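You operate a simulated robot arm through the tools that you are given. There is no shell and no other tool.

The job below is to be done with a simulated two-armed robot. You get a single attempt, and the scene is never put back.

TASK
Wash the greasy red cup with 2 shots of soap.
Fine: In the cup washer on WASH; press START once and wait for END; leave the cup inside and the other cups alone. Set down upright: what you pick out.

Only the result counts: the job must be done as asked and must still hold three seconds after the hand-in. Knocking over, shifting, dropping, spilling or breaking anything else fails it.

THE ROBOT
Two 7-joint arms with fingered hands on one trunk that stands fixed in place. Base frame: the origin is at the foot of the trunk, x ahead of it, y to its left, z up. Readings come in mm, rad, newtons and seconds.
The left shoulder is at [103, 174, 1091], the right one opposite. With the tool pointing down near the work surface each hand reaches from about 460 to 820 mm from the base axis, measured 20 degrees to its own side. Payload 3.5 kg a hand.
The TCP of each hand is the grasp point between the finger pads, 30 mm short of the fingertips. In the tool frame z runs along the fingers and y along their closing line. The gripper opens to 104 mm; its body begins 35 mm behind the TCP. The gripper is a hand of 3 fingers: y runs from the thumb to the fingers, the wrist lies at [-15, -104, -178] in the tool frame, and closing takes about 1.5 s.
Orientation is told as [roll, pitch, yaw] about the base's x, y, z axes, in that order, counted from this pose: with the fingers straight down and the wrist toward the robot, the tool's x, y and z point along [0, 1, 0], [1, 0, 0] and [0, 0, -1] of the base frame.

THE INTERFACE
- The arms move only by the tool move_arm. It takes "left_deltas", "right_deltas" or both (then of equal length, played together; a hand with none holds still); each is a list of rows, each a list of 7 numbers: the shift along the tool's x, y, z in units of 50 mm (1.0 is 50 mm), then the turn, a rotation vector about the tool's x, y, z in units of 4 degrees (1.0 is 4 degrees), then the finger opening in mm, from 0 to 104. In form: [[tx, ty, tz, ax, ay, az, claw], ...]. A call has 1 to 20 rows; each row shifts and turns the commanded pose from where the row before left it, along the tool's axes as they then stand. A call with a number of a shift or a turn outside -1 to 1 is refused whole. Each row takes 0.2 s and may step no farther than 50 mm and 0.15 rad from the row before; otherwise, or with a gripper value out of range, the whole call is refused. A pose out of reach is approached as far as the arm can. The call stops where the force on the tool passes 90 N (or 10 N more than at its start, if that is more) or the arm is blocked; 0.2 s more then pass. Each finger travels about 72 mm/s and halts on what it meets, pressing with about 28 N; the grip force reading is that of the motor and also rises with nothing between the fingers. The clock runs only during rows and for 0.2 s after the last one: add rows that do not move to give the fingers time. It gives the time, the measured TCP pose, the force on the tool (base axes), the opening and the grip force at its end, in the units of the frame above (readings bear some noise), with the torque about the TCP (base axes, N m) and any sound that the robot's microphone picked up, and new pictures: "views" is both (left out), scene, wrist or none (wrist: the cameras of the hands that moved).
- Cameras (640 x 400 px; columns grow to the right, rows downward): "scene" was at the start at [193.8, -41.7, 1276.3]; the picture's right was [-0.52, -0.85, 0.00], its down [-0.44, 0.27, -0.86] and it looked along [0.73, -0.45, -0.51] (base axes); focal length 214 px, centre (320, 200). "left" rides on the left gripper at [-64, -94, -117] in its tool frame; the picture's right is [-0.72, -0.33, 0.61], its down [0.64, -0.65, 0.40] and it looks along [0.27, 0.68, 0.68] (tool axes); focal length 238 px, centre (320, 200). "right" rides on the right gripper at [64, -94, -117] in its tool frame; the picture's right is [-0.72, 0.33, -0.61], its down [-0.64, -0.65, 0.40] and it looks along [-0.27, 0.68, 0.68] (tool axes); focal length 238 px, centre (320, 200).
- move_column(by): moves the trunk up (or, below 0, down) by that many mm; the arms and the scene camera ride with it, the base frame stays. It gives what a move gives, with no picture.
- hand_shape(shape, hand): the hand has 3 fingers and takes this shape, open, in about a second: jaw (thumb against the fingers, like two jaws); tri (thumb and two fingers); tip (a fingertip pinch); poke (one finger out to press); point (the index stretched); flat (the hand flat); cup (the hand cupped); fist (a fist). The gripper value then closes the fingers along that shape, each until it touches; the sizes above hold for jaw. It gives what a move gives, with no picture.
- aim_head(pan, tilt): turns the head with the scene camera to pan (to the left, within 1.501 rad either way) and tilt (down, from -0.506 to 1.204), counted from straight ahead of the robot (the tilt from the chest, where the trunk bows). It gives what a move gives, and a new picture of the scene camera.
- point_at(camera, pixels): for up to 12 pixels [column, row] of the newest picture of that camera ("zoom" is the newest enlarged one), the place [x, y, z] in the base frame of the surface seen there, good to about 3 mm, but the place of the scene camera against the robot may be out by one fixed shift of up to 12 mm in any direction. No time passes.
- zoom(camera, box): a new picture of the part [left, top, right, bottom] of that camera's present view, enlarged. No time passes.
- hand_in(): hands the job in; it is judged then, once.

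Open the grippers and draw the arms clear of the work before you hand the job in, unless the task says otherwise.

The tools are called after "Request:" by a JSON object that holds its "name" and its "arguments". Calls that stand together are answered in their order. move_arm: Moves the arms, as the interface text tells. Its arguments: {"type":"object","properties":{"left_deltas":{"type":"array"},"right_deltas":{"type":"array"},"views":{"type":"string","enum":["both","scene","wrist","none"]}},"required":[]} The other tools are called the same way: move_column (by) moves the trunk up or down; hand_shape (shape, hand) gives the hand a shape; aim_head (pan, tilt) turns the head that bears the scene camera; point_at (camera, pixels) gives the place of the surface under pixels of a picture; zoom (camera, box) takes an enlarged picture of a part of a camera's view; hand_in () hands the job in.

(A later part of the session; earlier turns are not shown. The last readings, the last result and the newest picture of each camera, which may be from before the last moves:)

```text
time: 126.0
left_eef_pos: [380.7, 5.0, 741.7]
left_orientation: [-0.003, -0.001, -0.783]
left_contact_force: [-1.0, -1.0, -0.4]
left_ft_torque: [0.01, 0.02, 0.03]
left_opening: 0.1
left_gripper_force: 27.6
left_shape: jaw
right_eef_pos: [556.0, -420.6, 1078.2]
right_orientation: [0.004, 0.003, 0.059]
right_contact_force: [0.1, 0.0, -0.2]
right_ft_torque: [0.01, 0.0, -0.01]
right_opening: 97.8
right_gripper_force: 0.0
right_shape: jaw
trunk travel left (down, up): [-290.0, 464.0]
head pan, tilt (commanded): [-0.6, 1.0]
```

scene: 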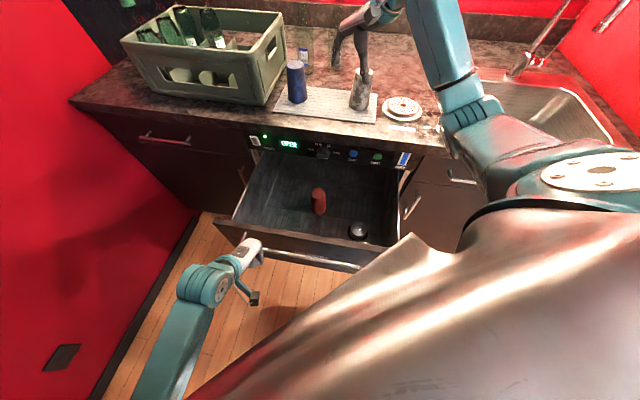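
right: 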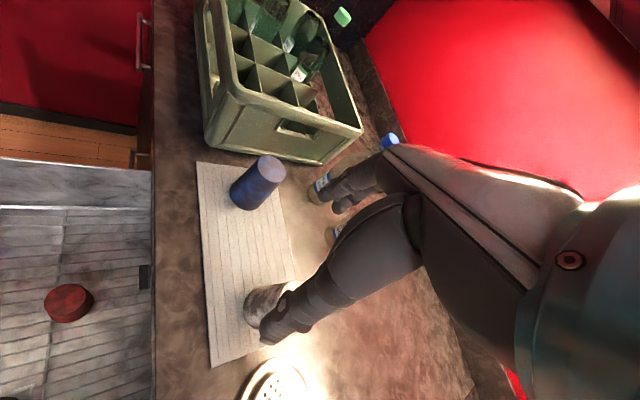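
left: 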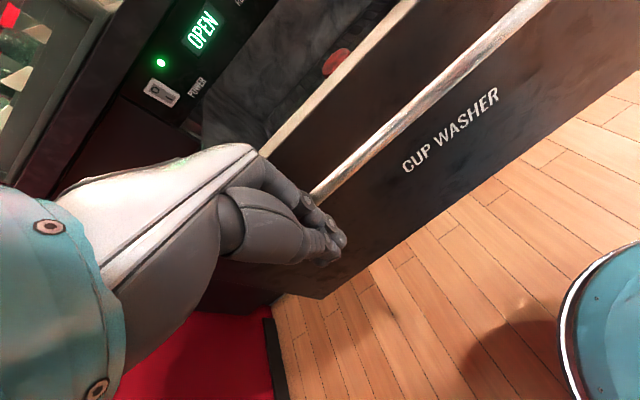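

The drawer is rolling in with almost no force and the cup stays upright. I continue pushing 120 mm at a steady pace.

Request:
{"name": "move_arm", "arguments": {"left_deltas": [[0, 0.12, 0, 0, 0, 0, 0], [0, 0.14, 0, 0, 0, 0, 0], [0, 0.15, 0, 0, 0, 0, 0], [0, 0.15, 0, 0, 0, 0, 0], [0, 0.15, 0, 0, 0, 0, 0], [0, 0.15, 0, 0, 0, 0, 0], [0, 0.15, 0, 0, 0, 0, 0], [0, 0.15, 0, 0, 0, 0, 0], [0, 0.15, 0, 0, 0, 0, 0], [0, 0.15, 0, 0, 0, 0, 0], [0, 0.15, 0, 0, 0, 0, 0], [0, 0.15, 0, 0, 0, 0, 0], [0, 0.15, 0, 0, 0, 0, 0], [0, 0.15, 0, 0, 0, 0, 0], [0, 0.14, 0, 0, 0, 0, 0], [0, 0.1, 0, 0, 0, 0, 0]]}}

```text
time: 129.4
left_eef_pos: [463.3, -76.8, 741.5]
left_orientation: [-0.004, -0.001, -0.783]
left_contact_force: [-1.7, 0.4, -0.4]
left_ft_torque: [0.01, -0.07, 0.02]
left_opening: 0.0
left_gripper_force: 27.9
left_shape: jaw
right_eef_pos: [555.8, -420.7, 1076.6]
right_orientation: [0.005, 0.003, 0.056]
right_contact_force: [-0.3, 0.4, -0.8]
right_ft_torque: [-0.01, 0.0, 0.01]
right_opening: 97.8
right_gripper_force: 0.0
right_shape: jaw
trunk travel left (down, up): [-290.0, 464.0]
head pan, tilt (commanded): [-0.6, 1.0]
```

scene: 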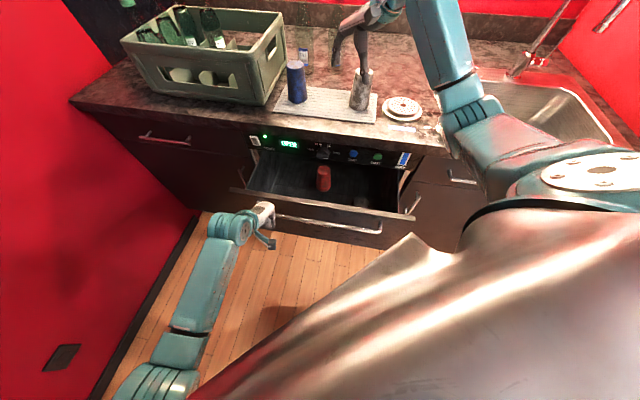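
left: 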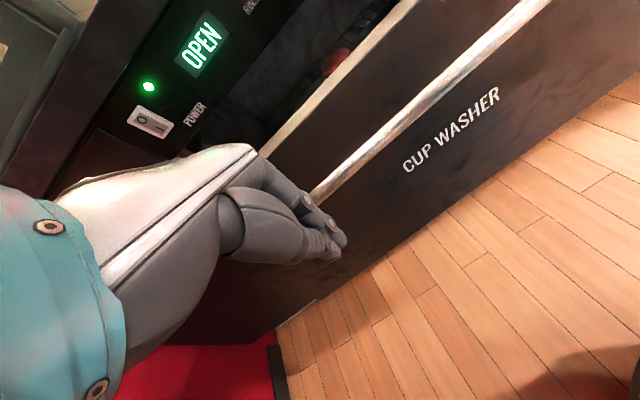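

Steady; the cup remains upright. I push another 95 mm.

Request:
{"name": "move_arm", "arguments": {"left_deltas": [[0, 0.1, 0, 0, 0, 0, 0], [0, 0.13, 0, 0, 0, 0, 0], [0, 0.15, 0, 0, 0, 0, 0], [0, 0.15, 0, 0, 0, 0, 0], [0, 0.15, 0, 0, 0, 0, 0], [0, 0.15, 0, 0, 0, 0, 0], [0, 0.15, 0, 0, 0, 0, 0], [0, 0.15, 0, 0, 0, 0, 0], [0, 0.15, 0, 0, 0, 0, 0], [0, 0.15, 0, 0, 0, 0, 0], [0, 0.15, 0, 0, 0, 0, 0], [0, 0.15, 0, 0, 0, 0, 0], [0, 0.12, 0, 0, 0, 0, 0], [0, 0.08, 0, 0, 0, 0, 0]]}}

```text
time: 132.4
left_eef_pos: [531.5, -143.5, 741.6]
left_orientation: [-0.001, -0.001, -0.782]
left_contact_force: [-0.6, 0.9, 1.0]
left_ft_torque: [-0.02, -0.03, 0.01]
left_opening: 0.0
left_gripper_force: 28.3
left_shape: jaw
right_eef_pos: [555.0, -420.5, 1076.5]
right_orientation: [0.006, 0.002, 0.058]
right_contact_force: [-0.1, 0.7, -0.1]
right_ft_torque: [0.0, 0.02, 0.02]
right_opening: 98.1
right_gripper_force: 0.0
right_shape: jaw
trunk travel left (down, up): [-290.0, 464.0]
head pan, tilt (commanded): [-0.6, 1.0]
```

scene: 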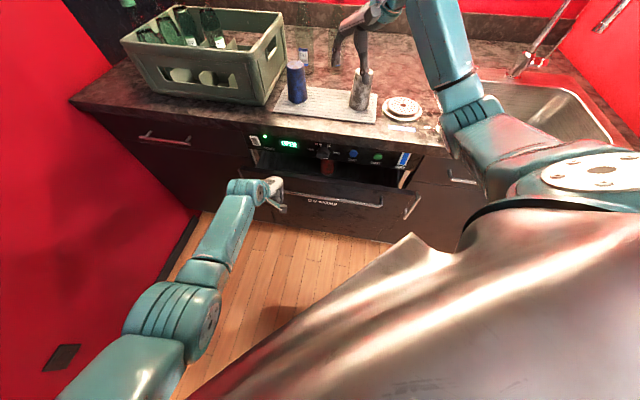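
left: 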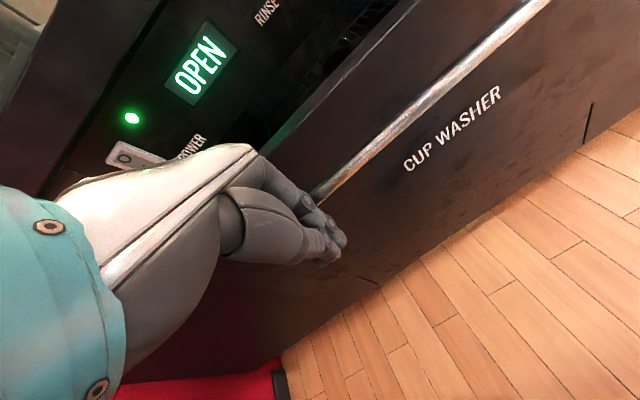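

About 105 mm remain and the left arm will get too stretched, so I back the left hand off slightly, raise the right hand 160 mm, and then lower the trunk by 150 mm.

Request:
{"name": "move_arm", "arguments": {"left_deltas": [[0, -0.3, 0, 0, 0, 0, 0], [0, -0.1, 0, 0, 0, 0, 0], [0, 0, 0, 0, 0, 0, 0], [0, 0, 0, 0, 0, 0, 0], [0, 0, 0, 0, 0, 0, 0], [0, 0, 0, 0, 0, 0, 0], [0, 0, 0, 0, 0, 0, 0], [0, 0, 0, 0, 0, 0, 0]], "right_deltas": [[0, 0, -0.4, 0, 0, 0, 98], [0, 0, -0.4, 0, 0, 0, 98], [0, 0, -0.4, 0, 0, 0, 98], [0, 0, -0.4, 0, 0, 0, 98], [0, 0, -0.4, 0, 0, 0, 98], [0, 0, -0.4, 0, 0, 0, 98], [0, 0, -0.4, 0, 0, 0, 98], [0, 0, -0.4, 0, 0, 0, 98]], "views": "none"}}

Request:
{"name": "move_column", "arguments": {"by": -150}}

Request:
{"name": "move_arm", "arguments": {"left_deltas": [[0, 0, -0.4, 0, 0, 0, 0], [0, 0, -0.4, 0, 0, 0, 0], [0, 0, -0.4, 0, 0, 0, 0], [0, 0, -0.4, 0, 0, 0, 0], [0, 0, -0.4, 0, 0, 0, 0], [0, 0, -0.4, 0, 0, 0, 0], [0, 0, -0.4, 0, 0, 0, 0], [0, 0, -0.2, 0, 0, 0, 0], [0, 0, 0, 0, 0, 0, 0]]}}

```text
time: 134.2
left_eef_pos: [516.3, -130.6, 740.8]
left_orientation: [-0.003, -0.002, -0.784]
left_contact_force: [0.3, -0.2, 0.6]
left_ft_torque: [0.01, -0.02, -0.01]
left_opening: 0.0
left_gripper_force: 28.0
left_shape: jaw
right_eef_pos: [556.8, -421.7, 1239.5]
right_orientation: [0.006, 0.003, 0.057]
right_contact_force: [-1.3, -0.1, 0.1]
right_ft_torque: [0.0, 0.01, 0.0]
right_opening: 97.7
right_gripper_force: 0.0
right_shape: jaw
trunk travel left (down, up): [-290.0, 464.0]
head pan, tilt (commanded): [-0.6, 1.0]
```

```text
time: 136.0
left_eef_pos: [525.2, -123.5, 594.1]
left_orientation: [0.012, -0.006, -0.779]
left_contact_force: [-0.5, 0.4, -0.7]
left_ft_torque: [-0.01, 0.01, -0.01]
left_opening: 0.0
left_gripper_force: 27.9
left_shape: jaw
right_eef_pos: [555.9, -421.6, 1088.3]
right_orientation: [0.006, 0.002, 0.058]
right_contact_force: [-0.3, 0.0, -0.3]
right_ft_torque: [0.01, -0.01, -0.01]
right_opening: 97.7
right_gripper_force: 0.0
right_shape: jaw
trunk travel left (down, up): [-140.0, 614.0]
head pan, tilt (commanded): [-0.6, 1.0]
```

```text
time: 138.0
left_eef_pos: [521.5, -118.1, 732.2]
left_orientation: [0.014, 0.013, -0.771]
left_contact_force: [0.0, -0.4, 0.1]
left_ft_torque: [0.0, -0.01, 0.0]
left_opening: 0.0
left_gripper_force: 27.9
left_shape: jaw
right_eef_pos: [556.0, -421.7, 1087.6]
right_orientation: [0.006, 0.001, 0.057]
right_contact_force: [-0.8, 0.4, 0.1]
right_ft_torque: [-0.06, 0.01, 0.01]
right_opening: 98.0
right_gripper_force: 0.0
right_shape: jaw
trunk travel left (down, up): [-140.0, 614.0]
head pan, tilt (commanded): [-0.6, 1.0]
```

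scene: 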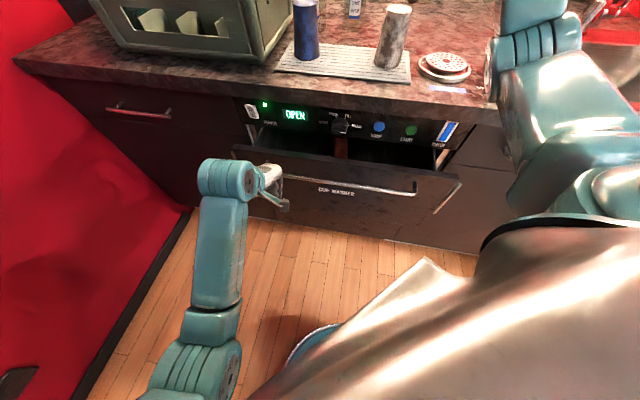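
left: 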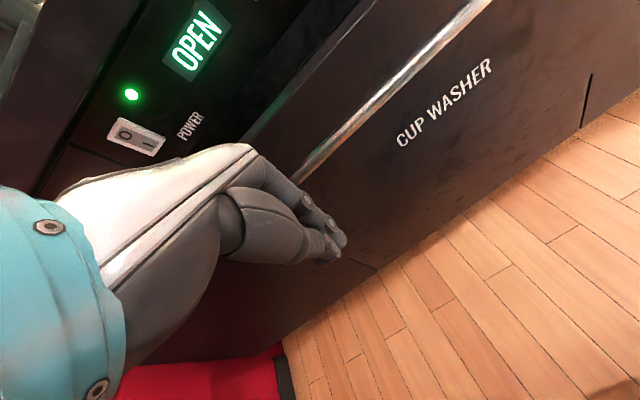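

The left hand is back at bar height with the trunk lower. I push on toward closed, about 110 mm first.

Request:
{"name": "move_arm", "arguments": {"left_deltas": [[-0.05, 0.12, -0.03, 0, 0, 0, 0], [-0.05, 0.15, -0.03, 0, 0, 0, 0], [-0.05, 0.15, -0.03, 0, 0, 0, 0], [0, 0.15, 0, 0, 0, 0, 0], [0, 0.15, 0, 0, 0, 0, 0], [0, 0.15, 0, 0, 0, 0, 0], [0, 0.15, 0, 0, 0, 0, 0], [0, 0.15, 0, 0, 0, 0, 0], [0, 0.15, 0, 0, 0, 0, 0], [0, 0.15, 0, 0, 0, 0, 0], [0, 0.15, 0, 0, 0, 0, 0], [0, 0.15, 0, 0, 0, 0, 0], [0, 0.15, 0, 0, 0, 0, 0], [0, 0.15, 0, 0, 0, 0, 0], [0, 0.12, 0, 0, 0, 0, 0]]}}

```text
time: 141.2
left_eef_pos: [587.1, -210.5, 745.5]
left_orientation: [-0.003, -0.003, -0.782]
left_contact_force: [0.2, -0.1, 0.8]
left_ft_torque: [-0.01, -0.02, -0.01]
left_opening: 0.3
left_gripper_force: 28.0
left_shape: jaw
right_eef_pos: [555.9, -420.3, 1087.0]
right_orientation: [0.005, 0.002, 0.059]
right_contact_force: [0.5, -0.5, -0.1]
right_ft_torque: [-0.03, 0.01, -0.02]
right_opening: 97.9
right_gripper_force: 0.0
right_shape: jaw
trunk travel left (down, up): [-140.0, 614.0]
head pan, tilt (commanded): [-0.6, 1.0]
```

scene: 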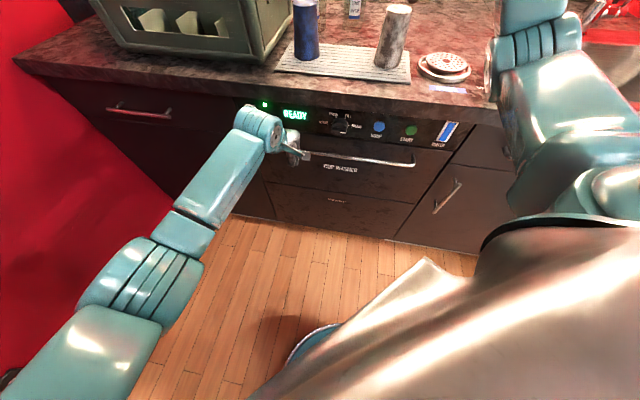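
left: 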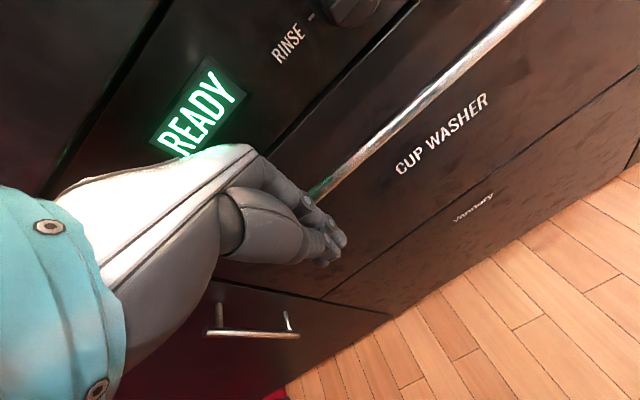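

The display shows READY again. I zoom to see whether the drawer front is fully flush.

Request:
{"name": "zoom", "arguments": {"camera": "scene", "box": [220, 80, 480, 240]}}

Request:
{"name": "zoom", "arguments": {"camera": "left", "box": [180, 60, 460, 300]}}

Request:
{"name": "point_at", "arguments": {"camera": "left", "pixels": [[400, 180], [500, 150], [470, 240], [350, 310], [380, 145], [300, 60], [500, 30]]}}

```text
2.46 times, centred on (350, 160) of scene
```

zoom: 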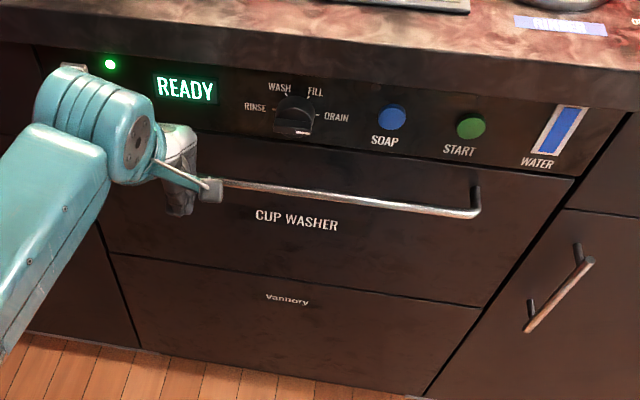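

```text
1.67 times, centred on (320, 180) of left
```

zoom: 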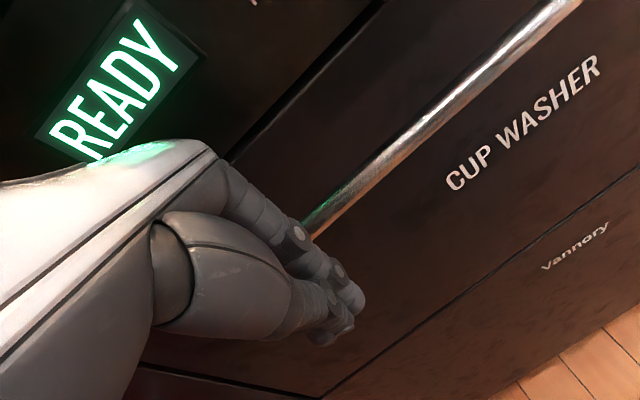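

```text
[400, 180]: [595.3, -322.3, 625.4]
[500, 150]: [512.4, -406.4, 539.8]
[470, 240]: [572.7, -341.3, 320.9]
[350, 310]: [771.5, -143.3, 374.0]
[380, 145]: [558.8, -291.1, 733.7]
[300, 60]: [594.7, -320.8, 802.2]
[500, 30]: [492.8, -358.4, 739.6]
```

The face is flush (u≈648) and the bar is back at its original place. I nudge a little further to make sure it's fully seated.

Request:
{"name": "move_arm", "arguments": {"left_deltas": [[0, 0.1, 0, 0, 0, 0, 0], [0, 0.1, 0, 0, 0, 0, 0], [0, 0.08, 0, 0, 0, 0, 0], [0, 0, 0, 0, 0, 0, 0]], "views": "wrist"}}

```text
time: 142.2
left_eef_pos: [595.4, -218.7, 745.6]
left_orientation: [-0.005, -0.001, -0.783]
left_contact_force: [-0.2, -0.5, -0.5]
left_ft_torque: [0.02, -0.02, 0.01]
left_opening: 0.0
left_gripper_force: 28.1
left_shape: jaw
left hand out of reach, approached as far as the arm can: row 3
right_eef_pos: [554.9, -421.0, 1087.6]
right_orientation: [0.005, 0.001, 0.058]
right_contact_force: [-0.2, -0.3, 0.4]
right_ft_torque: [-0.04, 0.01, 0.0]
right_opening: 97.9
right_gripper_force: 0.0
right_shape: jaw
trunk travel left (down, up): [-140.0, 614.0]
head pan, tilt (commanded): [-0.6, 1.0]
```

left: 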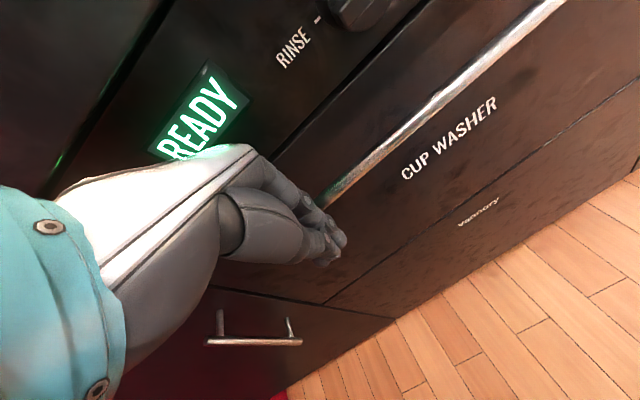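

No resistance and READY stays lit. I double-check the bar position against its original value before moving on.

Request:
{"name": "point_at", "arguments": {"camera": "left", "pixels": [[400, 142], [430, 115], [480, 75], [450, 200], [520, 130], [350, 250]]}}

```text
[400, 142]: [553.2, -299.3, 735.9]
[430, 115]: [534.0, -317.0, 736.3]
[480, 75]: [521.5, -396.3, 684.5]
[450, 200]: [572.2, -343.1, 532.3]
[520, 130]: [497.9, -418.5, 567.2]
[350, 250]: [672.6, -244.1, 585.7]
```

The bar is at u≈602 as at the start, so the drawer is closed with READY shown. I withdraw the left hand and bring the right hand back off the counter to its own side.

Request:
{"name": "move_arm", "arguments": {"left_deltas": [[0, -0.4, 0, 0, 0, 0, 0], [0, -0.5, 0, 0, 0, 0, 0], [0, -0.5, 0, 0, 0, 0, 0], [0, -0.5, 0, 0, 0, 0, 0], [0, 0, 0, 0, 0, 0, 20], [0, 0, 0, 0, 0, 0, 30], [0, 0, 0, 0, 0, 0, 30]], "right_deltas": [[-0.1, -0.7, 0, 0, 0, 0, 70], [-0.25, -0.8, 0, 0, 0, 0, 60], [-0.25, -0.8, 0, 0, 0, 0, 60], [-0.25, -0.8, 0, 0, 0, 0, 60], [-0.25, -0.8, 0, 0, 0, 0, 60], [-0.25, -0.8, 0, 0, 0, 0, 60], [-0.25, -0.4, 0, 0, 0, 0, 60]], "views": "scene"}}

Request:
{"name": "hand_shape", "arguments": {"hand": "left", "shape": "poke"}}

```text
time: 143.8
left_eef_pos: [528.7, -151.3, 747.3]
left_orientation: [-0.001, -0.003, -0.783]
left_contact_force: [0.4, -0.8, 0.3]
left_ft_torque: [-0.01, 0.0, -0.01]
left_opening: 29.6
left_gripper_force: 0.1
left_shape: jaw
right_eef_pos: [302.7, -514.2, 1091.9]
right_orientation: [0.008, -0.016, 0.062]
right_contact_force: [3.0, 0.7, -2.6]
right_ft_torque: [0.01, 0.13, 0.02]
right_opening: 60.4
right_gripper_force: 0.0
right_shape: jaw
trunk travel left (down, up): [-140.0, 614.0]
head pan, tilt (commanded): [-0.6, 1.0]
```

scene: 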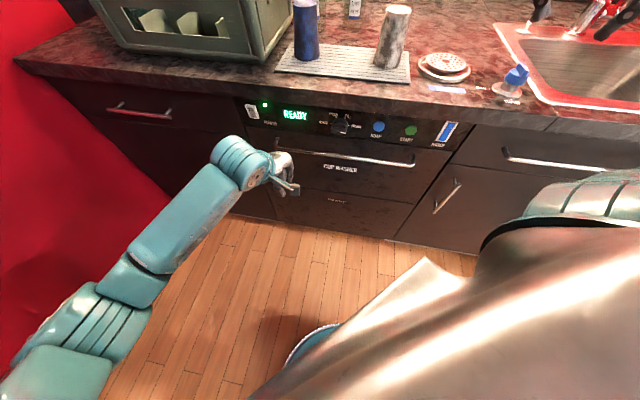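

```text
time: 144.7
left_eef_pos: [529.3, -152.8, 746.0]
left_orientation: [-0.005, -0.002, -0.783]
left_contact_force: [0.2, -0.5, -0.4]
left_ft_torque: [0.04, -0.01, -0.01]
left_opening: 0.0
left_gripper_force: 0.1
left_shape: poke
right_eef_pos: [306.2, -516.4, 1091.3]
right_orientation: [0.006, -0.025, 0.06]
right_contact_force: [-1.0, -0.1, -0.7]
right_ft_torque: [0.0, 0.02, 0.0]
right_opening: 60.3
right_gripper_force: 0.1
right_shape: jaw
trunk travel left (down, up): [-140.0, 614.0]
head pan, tilt (commanded): [-0.6, 1.0]
```

The right hand shows a slight deviation and appears near the faucet. I look right to make sure it isn't touching anything.

Request:
{"name": "aim_head", "arguments": {"pan": -1.0, "tilt": 0.6}}

Request:
{"name": "zoom", "arguments": {"camera": "right", "box": [0, 0, 640, 400]}}

```text
time: 145.6
left_eef_pos: [528.9, -152.0, 746.8]
left_orientation: [-0.003, -0.003, -0.784]
left_contact_force: [0.0, 0.0, 0.2]
left_ft_torque: [-0.01, -0.01, 0.01]
left_opening: 0.0
left_gripper_force: 0.1
left_shape: poke
right_eef_pos: [305.9, -515.9, 1091.8]
right_orientation: [0.006, -0.025, 0.061]
right_contact_force: [0.4, 0.1, -0.5]
right_ft_torque: [0.04, 0.01, -0.01]
right_opening: 60.5
right_gripper_force: 0.1
right_shape: jaw
trunk travel left (down, up): [-140.0, 614.0]
head pan, tilt (commanded): [-1.0, 0.6]
```

scene: 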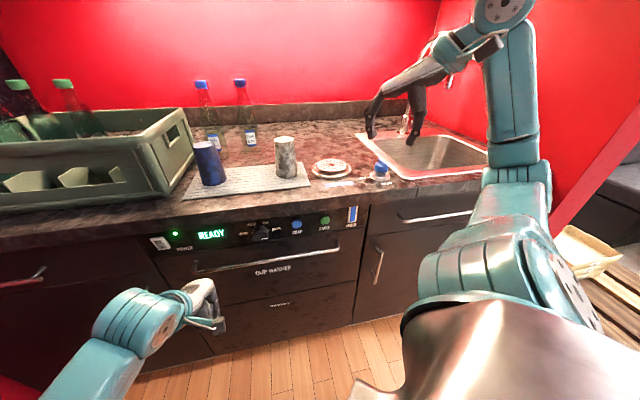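

```text
1.00 times, centred on (320, 200) of right (not enlarged: the box is as wide or as high as the picture)
```

zoom: 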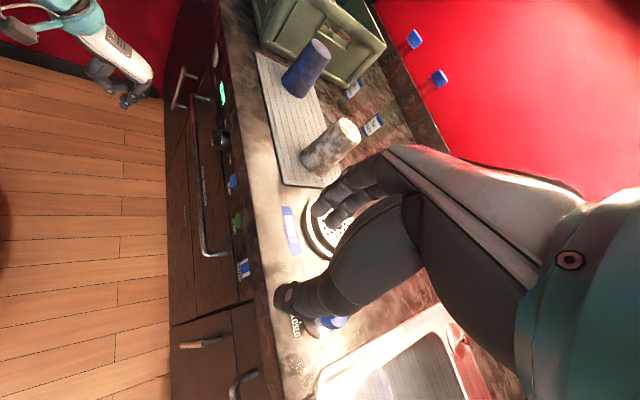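

The right hand hangs free in the air, not touching. I check the distance between the right elbow and the stool at (585,248) before lowering the trunk.

Request:
{"name": "point_at", "arguments": {"camera": "scene", "pixels": [[515, 100], [518, 175], [530, 200], [560, 250], [585, 250], [610, 290], [595, 235], [500, 260], [620, 180]]}}

```text
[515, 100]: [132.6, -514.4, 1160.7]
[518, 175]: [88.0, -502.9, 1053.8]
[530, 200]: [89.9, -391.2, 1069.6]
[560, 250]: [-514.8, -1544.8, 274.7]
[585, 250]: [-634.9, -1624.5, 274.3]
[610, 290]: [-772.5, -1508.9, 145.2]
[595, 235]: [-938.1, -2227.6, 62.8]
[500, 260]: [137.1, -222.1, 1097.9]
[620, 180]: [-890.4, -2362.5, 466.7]
```

The stool is far away. I raise the right hand 100 mm, then lower the trunk by 140 mm for the left arm to work on the buttons.

Request:
{"name": "move_arm", "arguments": {"right_deltas": [[0, 0, -0.4, 0, 0, 0, 60], [0, 0, -0.4, 0, 0, 0, 60], [0, 0, -0.4, 0, 0, 0, 60], [0, 0, -0.4, 0, 0, 0, 60], [0, 0, -0.4, 0, 0, 0, 60], [0, 0, 0, 0, 0, 0, 60]], "views": "none"}}

Request:
{"name": "move_column", "arguments": {"by": -140}}

Request:
{"name": "move_arm", "arguments": {"left_deltas": [[0, 0, 0, -1, 0, 0, 104], [0, 0, 0, -1, 0, 0, 104], [0, 0, 0, -1, 0, 0, 104], [0, 0, 0, -1, 0, 0, 104], [0, 0, 0, -1, 0, 0, 104], [0, 0, 0, -1, 0, 0, 104], [0, 0, 0, -1, 0, 0, 104], [0, 0, 0, -1, 0, 0, 104], [0, 0, 0, -1, 0, 0, 104], [0, 0, 0, -1, 0, 0, 104], [0, 0, 0, -1, 0, 0, 104], [0, 0, 0, -1, 0, 0, 104], [0, 0, 0, -1, 0, 0, 104], [0, 0, 0, -1, 0, 0, 104], [0, 0, 0, -1, 0, 0, 104]]}}

```text
time: 147.0
left_eef_pos: [529.7, -152.8, 746.9]
left_orientation: [-0.003, -0.002, -0.784]
left_contact_force: [1.2, -0.3, -0.1]
left_ft_torque: [0.03, 0.01, 0.0]
left_opening: 0.0
left_gripper_force: 0.1
left_shape: poke
right_eef_pos: [306.7, -515.7, 1130.3]
right_orientation: [0.005, 0.003, 0.057]
right_contact_force: [-0.3, 0.3, 0.3]
right_ft_torque: [-0.02, 0.02, 0.01]
right_opening: 60.5
right_gripper_force: 0.1
right_shape: jaw
right hand out of reach, approached as far as the arm can: row 3, 4, 5
trunk travel left (down, up): [-140.0, 614.0]
head pan, tilt (commanded): [-1.0, 0.6]
```

```text
time: 148.6
left_eef_pos: [529.4, -152.9, 606.4]
left_orientation: [-0.004, -0.003, -0.783]
left_contact_force: [-0.4, -0.6, 1.0]
left_ft_torque: [0.01, 0.03, 0.0]
left_opening: 0.0
left_gripper_force: 0.1
left_shape: poke
right_eef_pos: [369.5, -515.8, 958.1]
right_orientation: [0.015, 0.16, 0.057]
right_contact_force: [-0.4, -0.1, 0.1]
right_ft_torque: [-0.01, 0.01, 0.01]
right_opening: 60.2
right_gripper_force: 0.1
right_shape: jaw
trunk travel left (down, up): [0.0, 754.0]
head pan, tilt (commanded): [-1.0, 0.6]
```

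```text
time: 151.8
left_eef_pos: [528.7, -152.8, 605.8]
left_orientation: [-0.008, -1.053, -0.777]
left_contact_force: [0.0, 0.0, 0.6]
left_ft_torque: [-0.02, -0.02, -0.02]
left_opening: 0.0
left_gripper_force: 0.1
left_shape: poke
right_eef_pos: [369.7, -515.4, 956.6]
right_orientation: [0.015, 0.161, 0.059]
right_contact_force: [-0.2, 0.2, -0.6]
right_ft_torque: [-0.02, -0.03, 0.05]
right_opening: 60.4
right_gripper_force: 0.0
right_shape: jaw
trunk travel left (down, up): [0.0, 754.0]
head pan, tilt (commanded): [-1.0, 0.6]
```

scene: 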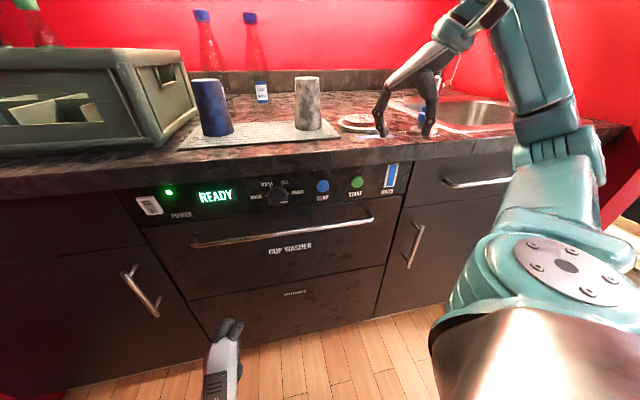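
left: 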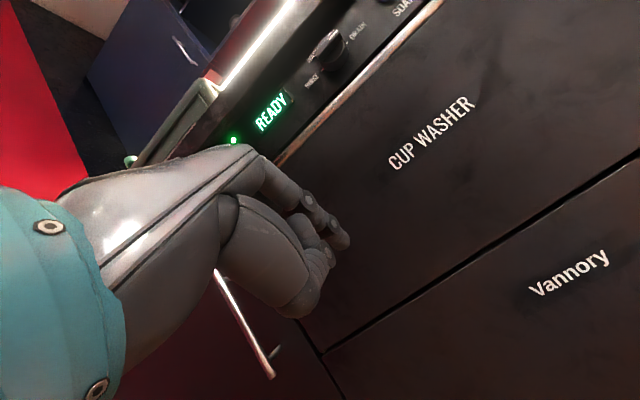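

The right hand shifted during the trunk move (its earlier target was out of reach) and now hangs at (370,-515,957), close above the counter edge. I raise it gently and restore its pitch.

Request:
{"name": "move_arm", "arguments": {"right_deltas": [[0, 0, -0.3, 0, 0, 0, 60], [0, 0, -0.3, -0.6, 0, 0, 60], [0, 0, -0.3, -0.6, 0, 0, 60], [0, 0, -0.3, -0.6, 0, 0, 60], [0, 0, -0.3, -0.5, 0, 0, 60], [0, 0, 0, 0, 0, 0, 60]], "views": "both"}}

```text
time: 153.2
left_eef_pos: [528.4, -152.0, 607.1]
left_orientation: [-0.007, -1.049, -0.776]
left_contact_force: [-0.5, 0.2, 0.0]
left_ft_torque: [-0.01, 0.0, -0.01]
left_opening: 0.0
left_gripper_force: 0.0
left_shape: poke
right_eef_pos: [376.5, -516.5, 989.1]
right_orientation: [0.014, -0.002, 0.056]
right_contact_force: [-0.4, 0.1, -0.4]
right_ft_torque: [0.01, 0.01, -0.01]
right_opening: 60.2
right_gripper_force: 0.0
right_shape: jaw
right hand out of reach, approached as far as the arm can: row 1, 2, 3, 4, 5
trunk travel left (down, up): [0.0, 754.0]
head pan, tilt (commanded): [-1.0, 0.6]
```

scene: 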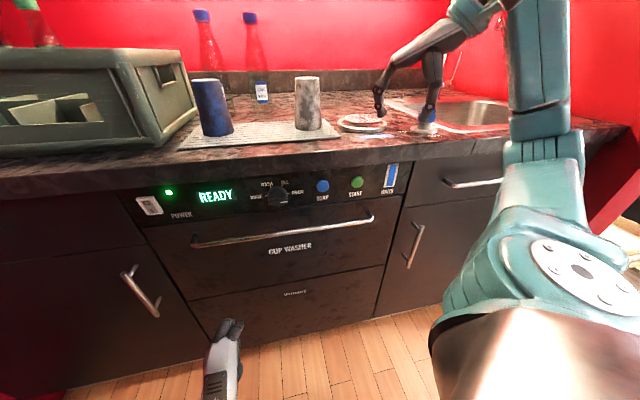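
right: 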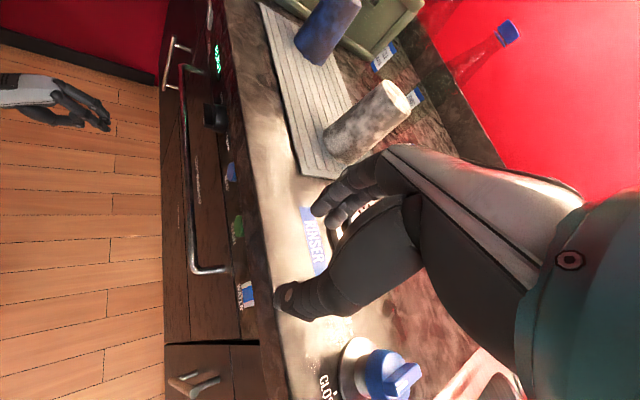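

The right hand is safely above the counter. Now I bring the left poking finger up and right to stand in front of the SOAP button.

Request:
{"name": "move_arm", "arguments": {"left_deltas": [[-0.456, 0.433, -0.25, 0, 0, 0, 104], [-0.456, 0.433, -0.25, 0, 0, 0, 104], [-0.456, 0.433, -0.25, 0, 0, 0, 104], [-0.456, 0.433, -0.25, 0, 0, 0, 104], [-0.456, 0.433, -0.25, 0, 0, 0, 104], [-0.456, 0.433, -0.25, 0, 0, 0, 104], [-0.456, 0.433, -0.25, 0, 0, 0, 104], [-0.456, 0.433, -0.25, 0, 0, 0, 104], [-0.456, 0.433, -0.25, 0, 0, 0, 104], [0, 0.2, 0.346, 0, 0, 0, 104], [0, 0.2, 0.346, 0, 0, 0, 104], [0, 0, 0, 0, 0, 0, 104]]}}

```text
time: 154.5
left_eef_pos: [469.9, -202.1, 689.1]
left_orientation: [0.445, -0.984, -1.182]
left_contact_force: [1.0, -0.2, -0.4]
left_ft_torque: [0.0, 0.02, 0.01]
left_opening: 0.0
left_gripper_force: 0.0
left_shape: poke
right_eef_pos: [377.1, -515.2, 988.2]
right_orientation: [0.015, 0.0, 0.056]
right_contact_force: [0.4, 0.6, -0.7]
right_ft_torque: [0.0, -0.02, 0.03]
right_opening: 60.4
right_gripper_force: 0.1
right_shape: jaw
trunk travel left (down, up): [0.0, 754.0]
head pan, tilt (commanded): [-1.0, 0.6]
stopped in row 6 (left hand): the arm was blocked; the commanded pose is now the measured one
```

scene: 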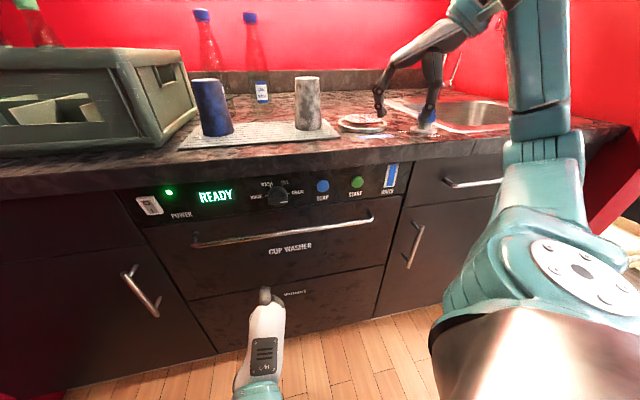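
left: 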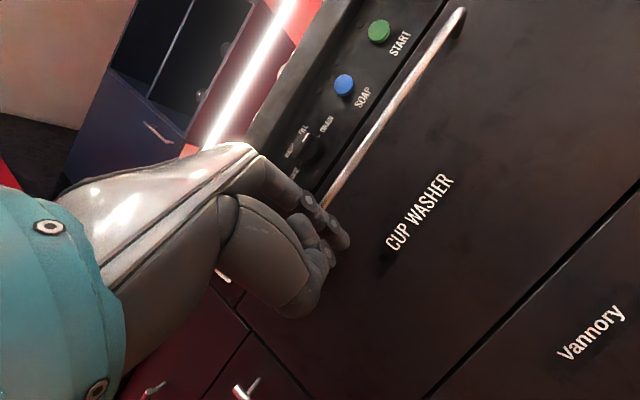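

The left wrist runs into a sideways limit that far right, so the right arm suits the buttons better. I move the left hand away to the left and settle the right hand's commanded pose.

Request:
{"name": "move_arm", "arguments": {"left_deltas": [[0.72, -0.31, -0.175, 0, 0, 0, 104], [0.72, -0.31, -0.175, 0, 0, 0, 104], [0.72, -0.31, -0.175, 0, 0, 0, 104], [0.72, -0.31, -0.175, 0, 0, 0, 104], [0, 0, 0, 0, 0, 0, 104]], "right_deltas": [[0, 0, 0.3, 0, 0, 0, 60], [0, 0, 0.3, 0, 0, 0, 60], [0, 0, 0.2, 0, 0, 0, 60], [0, 0, 0, 0, 0, 0, 60], [0, 0, 0, 0, 0, 0, 60]], "views": "scene"}}

```text
time: 155.7
left_eef_pos: [534.2, -53.7, 690.4]
left_orientation: [0.437, -0.992, -1.174]
left_contact_force: [0.1, 0.5, -0.1]
left_ft_torque: [0.02, 0.0, 0.02]
left_opening: 0.2
left_gripper_force: 0.1
left_shape: poke
right_eef_pos: [378.6, -516.1, 948.1]
right_orientation: [0.013, -0.001, 0.056]
right_contact_force: [0.0, -0.2, -0.3]
right_ft_torque: [0.04, 0.0, -0.02]
right_opening: 60.4
right_gripper_force: 0.0
right_shape: jaw
trunk travel left (down, up): [0.0, 754.0]
head pan, tilt (commanded): [-1.0, 0.6]
```

scene: 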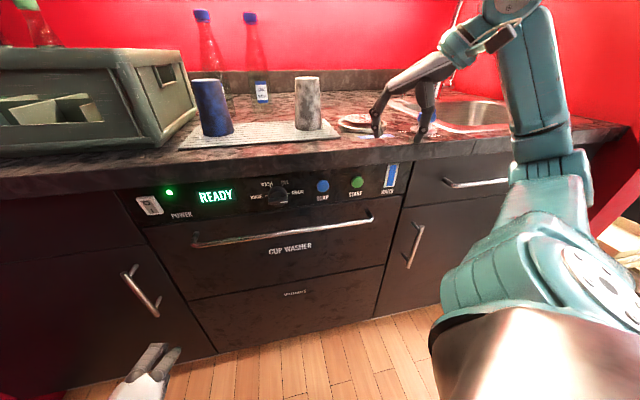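

Right hand is stable again. I raise the trunk by 190 mm for the right arm to work the panel.

Request:
{"name": "move_column", "arguments": {"by": 190}}

Request:
{"name": "hand_shape", "arguments": {"hand": "right", "shape": "poke"}}

Request:
{"name": "aim_head", "arguments": {"pan": -0.8, "tilt": 0.8}}

```text
time: 157.8
left_eef_pos: [533.6, -54.5, 879.5]
left_orientation: [0.438, -0.99, -1.177]
left_contact_force: [-0.2, 0.3, 0.4]
left_ft_torque: [0.01, 0.02, -0.01]
left_opening: 0.0
left_gripper_force: 0.1
left_shape: poke
right_eef_pos: [378.3, -516.4, 1139.0]
right_orientation: [0.014, 0.0, 0.056]
right_contact_force: [-0.1, -0.4, 0.6]
right_ft_torque: [-0.01, 0.01, 0.03]
right_opening: 60.6
right_gripper_force: 0.0
right_shape: jaw
trunk travel left (down, up): [-190.0, 564.0]
head pan, tilt (commanded): [-1.0, 0.6]
```

```text
time: 158.7
left_eef_pos: [532.9, -55.5, 880.2]
left_orientation: [0.439, -0.988, -1.176]
left_contact_force: [0.4, 0.0, -0.5]
left_ft_torque: [-0.01, -0.01, 0.01]
left_opening: 0.0
left_gripper_force: 0.0
left_shape: poke
right_eef_pos: [377.1, -515.5, 1138.6]
right_orientation: [0.016, -0.002, 0.056]
right_contact_force: [-0.2, -0.8, 0.2]
right_ft_torque: [0.01, 0.02, 0.04]
right_opening: 0.0
right_gripper_force: 0.0
right_shape: poke
trunk travel left (down, up): [-190.0, 564.0]
head pan, tilt (commanded): [-1.0, 0.6]
```

```text
time: 159.4
left_eef_pos: [533.5, -55.3, 880.1]
left_orientation: [0.436, -0.989, -1.176]
left_contact_force: [0.7, 0.8, 0.1]
left_ft_torque: [0.01, 0.02, 0.01]
left_opening: 0.0
left_gripper_force: 0.0
left_shape: poke
right_eef_pos: [377.0, -516.0, 1138.1]
right_orientation: [0.014, 0.0, 0.056]
right_contact_force: [0.6, 0.5, 1.0]
right_ft_torque: [0.0, 0.02, -0.02]
right_opening: 0.0
right_gripper_force: 0.1
right_shape: poke
trunk travel left (down, up): [-190.0, 564.0]
head pan, tilt (commanded): [-0.799, 0.799]
```

scene: 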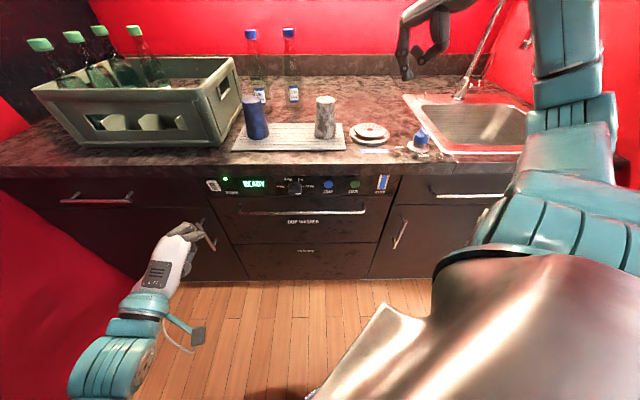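

The right arm hangs naturally now. I raise the trunk 60 mm, then back the right hand just in front of the counter edge, yaw it to -45° and lower it in front of the panel's right end.

Request:
{"name": "move_column", "arguments": {"by": 60}}

Request:
{"name": "move_arm", "arguments": {"right_deltas": [[0.33, -0.33, 0, 0, 0, 0, 104], [0.33, -0.33, 0, 0, 0, 0, 104], [0, 0, 0.3, 0, 0, 1, 104], [0, 0, 0.5, 0, 0, 1, 104], [0, 0, 0.6, 0, 0, 1, 104], [0, 0, 0.6, 0, 0, 1, 104], [0, 0, 0.6, 0, 0, 1, 104], [0, 0, 0.6, 0, 0, 1, 104], [0, 0, 0.6, 0, 0, 1, 104], [0, 0, 0.6, 0, 0, 1, 104], [0, 0, 0.6, 0, 0, 1, 104], [0, 0, 0.6, 0, 0, 1, 104], [0, 0, 0.6, 0, 0, 1, 104], [0, 0, 0.6, 0, 0, 1, 104], [0, 0, 0, 0, 0, 0, 104]]}}

```text
time: 160.4
left_eef_pos: [533.6, -55.8, 939.2]
left_orientation: [0.434, -0.991, -1.175]
left_contact_force: [-0.9, 0.2, 0.8]
left_ft_torque: [-0.04, -0.01, 0.01]
left_opening: 0.0
left_gripper_force: 0.1
left_shape: poke
right_eef_pos: [377.8, -515.2, 1197.6]
right_orientation: [0.016, 0.0, 0.056]
right_contact_force: [-0.3, 1.2, 0.3]
right_ft_torque: [0.02, -0.03, -0.02]
right_opening: 0.1
right_gripper_force: 0.1
right_shape: poke
trunk travel left (down, up): [-250.0, 504.0]
head pan, tilt (commanded): [-0.799, 0.799]
```

```text
time: 163.6
left_eef_pos: [534.0, -55.9, 939.8]
left_orientation: [0.438, -0.989, -1.178]
left_contact_force: [-0.9, 0.3, 0.5]
left_ft_torque: [-0.02, -0.01, 0.0]
left_opening: 0.1
left_gripper_force: 0.0
left_shape: poke
right_eef_pos: [341.8, -479.0, 859.9]
right_orientation: [0.011, 0.011, -0.784]
right_contact_force: [0.8, 0.2, 0.6]
right_ft_torque: [0.02, -0.01, 0.03]
right_opening: 0.0
right_gripper_force: 0.1
right_shape: poke
trunk travel left (down, up): [-250.0, 504.0]
head pan, tilt (commanded): [-0.799, 0.799]
```

scene: 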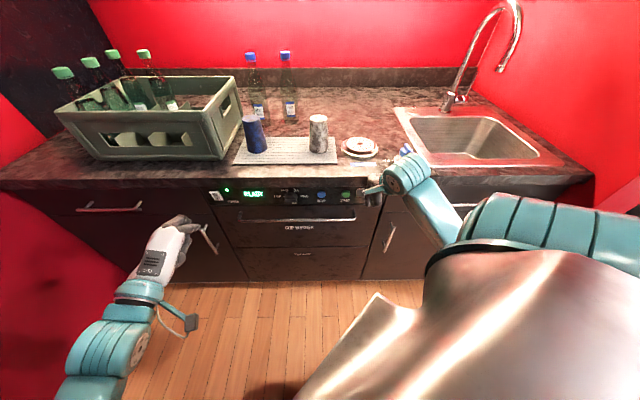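
right: 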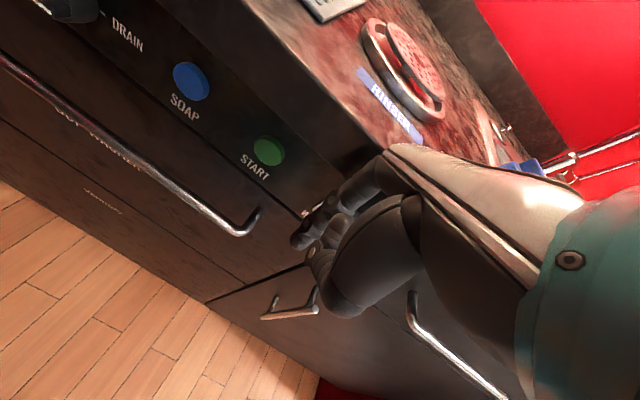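

The finger stands right of the panel at z≈860. I lower 45 mm and pitch up by 60° while shifting left toward the SOAP button.

Request:
{"name": "move_arm", "arguments": {"right_deltas": [[0, 0, 0.45, 0, 0, 0, 104], [0, 0, 0.45, 0, 0, 0, 104], [0.18, 0, 0, -1, 0, 0, 104], [0.18, 0, 0, -1, 0, 0, 104], [0.18, 0, 0, -1, 0, 0, 104], [0.18, 0, 0, -1, 0, 0, 104], [0.18, 0, 0, -1, 0, 0, 104], [0.18, 0, 0, -1, 0, 0, 104], [0.18, 0, 0, -1, 0, 0, 104], [0.18, 0, 0, -1, 0, 0, 104], [0.18, 0, 0, -1, 0, 0, 104], [0.18, 0, 0, -1, 0, 0, 104], [0.18, 0, 0, -1, 0, 0, 104], [0.18, 0, 0, -1, 0, 0, 104], [0.18, 0, 0, -1, 0, 0, 104], [0.18, 0, 0, -1, 0, 0, 104], [0.18, 0, 0, -1, 0, 0, 104], [0, 0, 0, 0, 0, 0, 104]]}}

```text
time: 166.3
left_eef_pos: [533.0, -54.8, 939.7]
left_orientation: [0.438, -0.989, -1.177]
left_contact_force: [-0.1, -0.3, -0.2]
left_ft_torque: [-0.01, 0.01, 0.01]
left_opening: 0.1
left_gripper_force: 0.2
left_shape: poke
right_eef_pos: [415.4, -447.0, 841.4]
right_orientation: [-0.202, -0.817, -0.567]
right_contact_force: [-8.0, 10.6, -4.7]
right_ft_torque: [-0.26, -0.15, 0.01]
right_opening: 0.3
right_gripper_force: 0.1
right_shape: poke
trunk travel left (down, up): [-250.0, 504.0]
head pan, tilt (commanded): [-0.799, 0.799]
stopped in row 13 (right hand): the arm was blocked; the commanded pose is now the measured one
```

scene: 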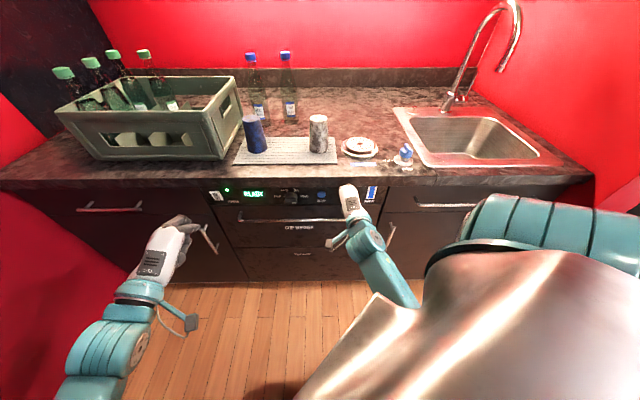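
right: 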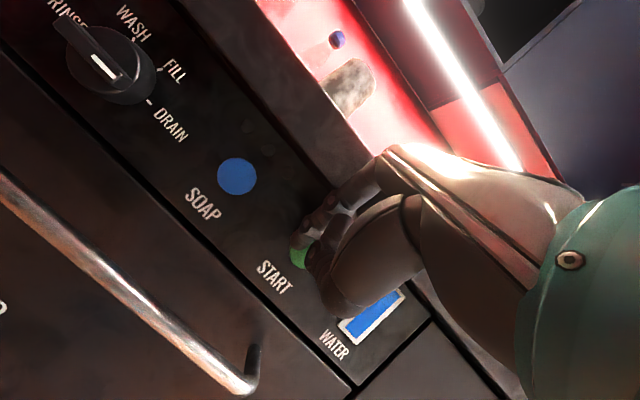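

The arm deviated and the fingertip touches near the START button (contact ~13 N). I check the display at once.

Request:
{"name": "zoom", "arguments": {"camera": "scene", "box": [190, 170, 400, 290]}}

Request:
{"name": "zoom", "arguments": {"camera": "right", "box": [200, 140, 420, 320]}}

```text
3.05 times, centred on (295, 230) of scene
```

zoom: 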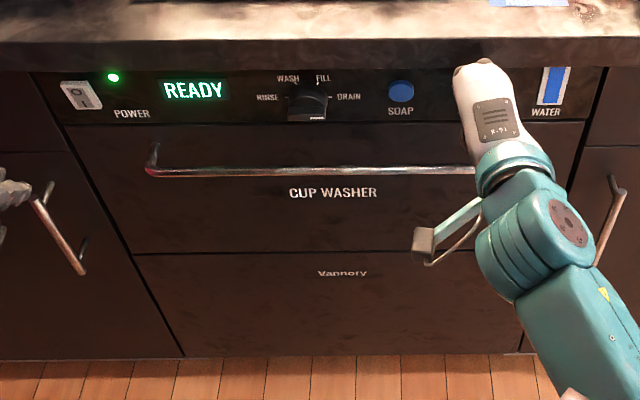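

```text
2.22 times, centred on (310, 230) of right
```

zoom: 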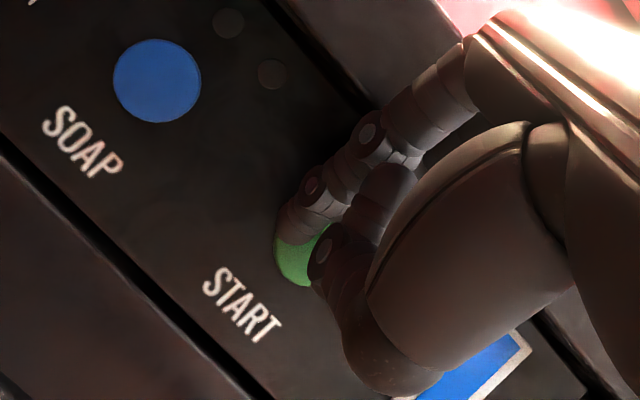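

Display still says READY. I pull the finger straight back away from the START button immediately.

Request:
{"name": "move_arm", "arguments": {"right_deltas": [[0.03, -0.27, -0.3, 0, 0, 0, 104], [0.03, -0.27, -0.3, 0, 0, 0, 104], [0, 0, 0, 0, 0, 0, 104]]}}

Request:
{"name": "zoom", "arguments": {"camera": "scene", "box": [190, 170, 400, 290]}}

```text
time: 167.0
left_eef_pos: [533.0, -54.4, 941.0]
left_orientation: [0.436, -0.99, -1.178]
left_contact_force: [0.2, 0.0, -0.2]
left_ft_torque: [0.0, -0.06, 0.02]
left_opening: 0.0
left_gripper_force: 0.1
left_shape: poke
right_eef_pos: [405.8, -445.6, 880.8]
right_orientation: [-0.435, -0.907, -0.318]
right_contact_force: [-4.9, 4.6, -1.4]
right_ft_torque: [0.03, 0.03, 0.0]
right_opening: 0.1
right_gripper_force: 0.0
right_shape: poke
trunk travel left (down, up): [-250.0, 504.0]
head pan, tilt (commanded): [-0.799, 0.799]
stopped in row 3 (right hand): the arm was blocked; the commanded pose is now the measured one
```

scene: 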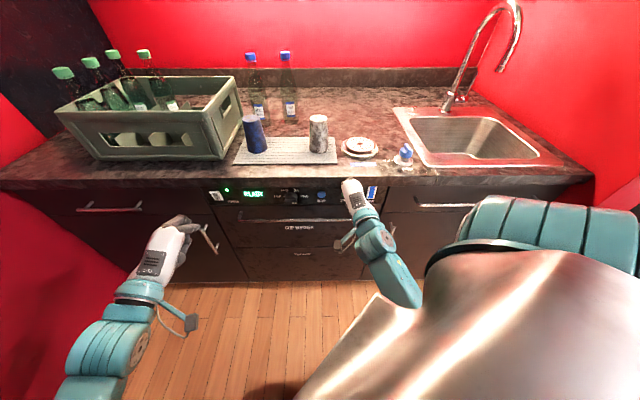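
right: 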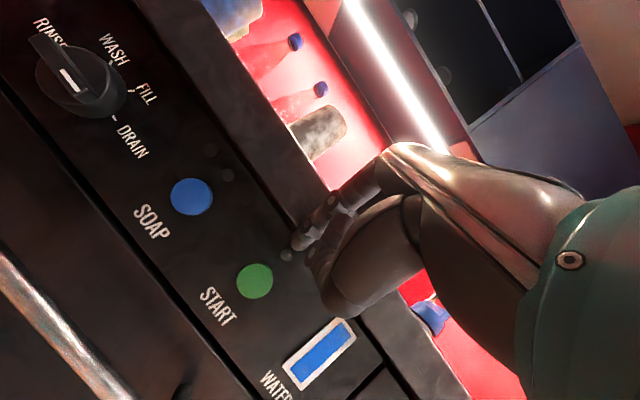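

```text
3.05 times, centred on (295, 230) of scene
```

zoom: 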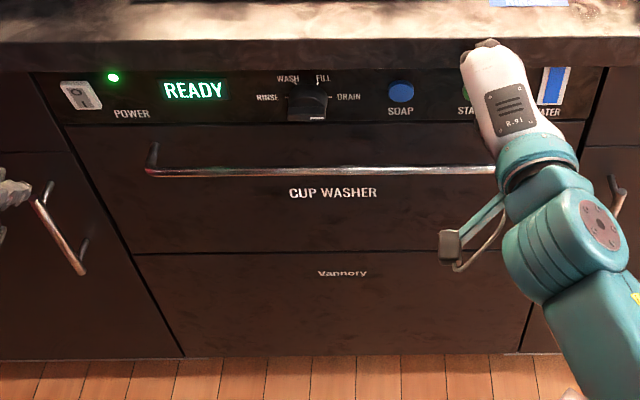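

The hand twisted further when backing off, so some right-arm joint is at its limit. I measure the right arm's joints to understand its posture.

Request:
{"name": "point_at", "arguments": {"camera": "scene", "pixels": [[392, 242], [410, 285], [415, 300], [372, 220], [362, 205], [352, 190], [480, 230], [560, 240], [600, 220], [385, 262]]}}

Request:
{"name": "aim_head", "arguments": {"pan": -1.2, "tilt": 1.1}}

```text
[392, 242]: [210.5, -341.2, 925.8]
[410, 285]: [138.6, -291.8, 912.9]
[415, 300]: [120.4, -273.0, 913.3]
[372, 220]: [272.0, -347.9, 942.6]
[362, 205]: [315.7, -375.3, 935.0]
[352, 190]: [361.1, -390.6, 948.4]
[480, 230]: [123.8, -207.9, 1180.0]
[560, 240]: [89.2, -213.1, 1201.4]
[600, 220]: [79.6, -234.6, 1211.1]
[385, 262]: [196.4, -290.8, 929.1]
```

```text
time: 167.8
left_eef_pos: [533.2, -55.3, 940.8]
left_orientation: [0.437, -0.989, -1.176]
left_contact_force: [-0.3, 0.5, 0.6]
left_ft_torque: [0.01, 0.0, 0.0]
left_opening: 0.2
left_gripper_force: 0.0
left_shape: poke
right_eef_pos: [405.4, -444.8, 880.7]
right_orientation: [-0.434, -0.908, -0.321]
right_contact_force: [-4.8, 4.2, -2.0]
right_ft_torque: [0.03, -0.01, -0.02]
right_opening: 0.0
right_gripper_force: 0.1
right_shape: poke
trunk travel left (down, up): [-250.0, 504.0]
head pan, tilt (commanded): [-1.201, 1.1]
```

scene: 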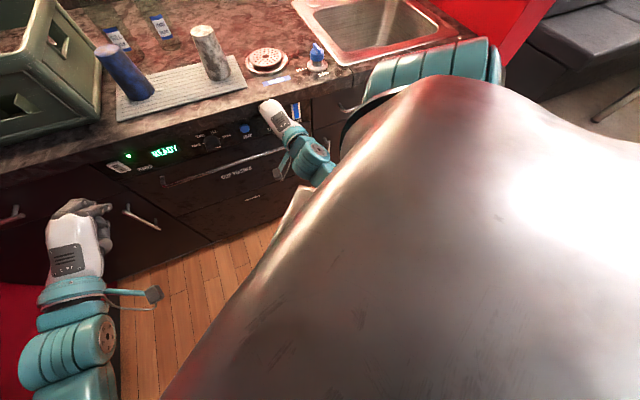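

The right elbow is being pressed against the robot's own body. I move the right hand to the right and back, away from the panel.

Request:
{"name": "move_arm", "arguments": {"right_deltas": [[-0.35, -0.25, -0.2, 0, 0, 0, 104], [-0.35, -0.25, -0.2, 0, 0, 0, 104], [-0.35, -0.25, -0.2, 0, 0, 0, 104], [0, 0, 0, 0, 0, 0, 104]], "views": "both"}}

```text
time: 168.8
left_eef_pos: [533.5, -55.0, 940.7]
left_orientation: [0.44, -0.99, -1.176]
left_contact_force: [0.6, 0.0, 0.5]
left_ft_torque: [0.0, 0.01, 0.02]
left_opening: 0.0
left_gripper_force: 0.0
left_shape: poke
right_eef_pos: [344.9, -467.4, 897.8]
right_orientation: [-0.526, -0.932, -0.21]
right_contact_force: [-0.2, 0.1, -0.2]
right_ft_torque: [-0.04, 0.01, 0.04]
right_opening: 0.0
right_gripper_force: 0.1
right_shape: poke
trunk travel left (down, up): [-250.0, 504.0]
head pan, tilt (commanded): [-1.201, 1.1]
```

scene: 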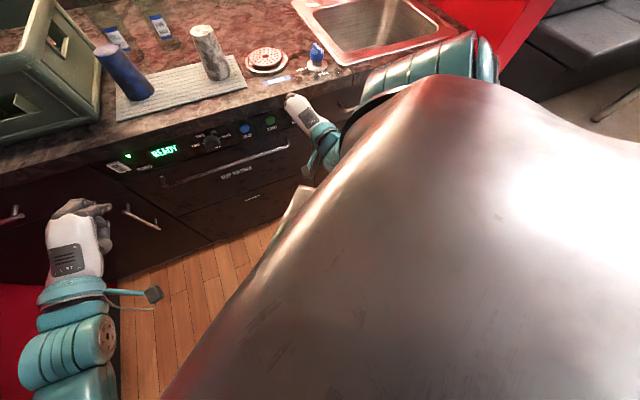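
right: 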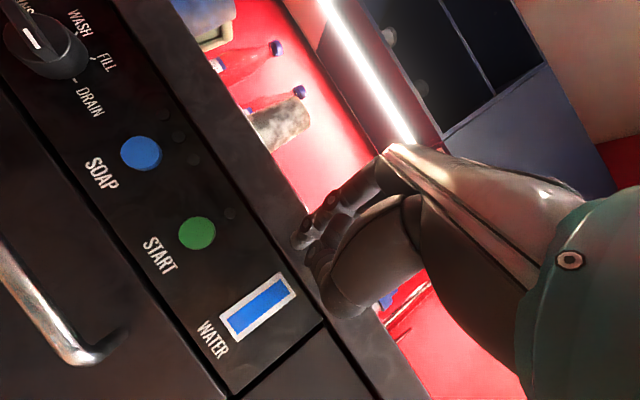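

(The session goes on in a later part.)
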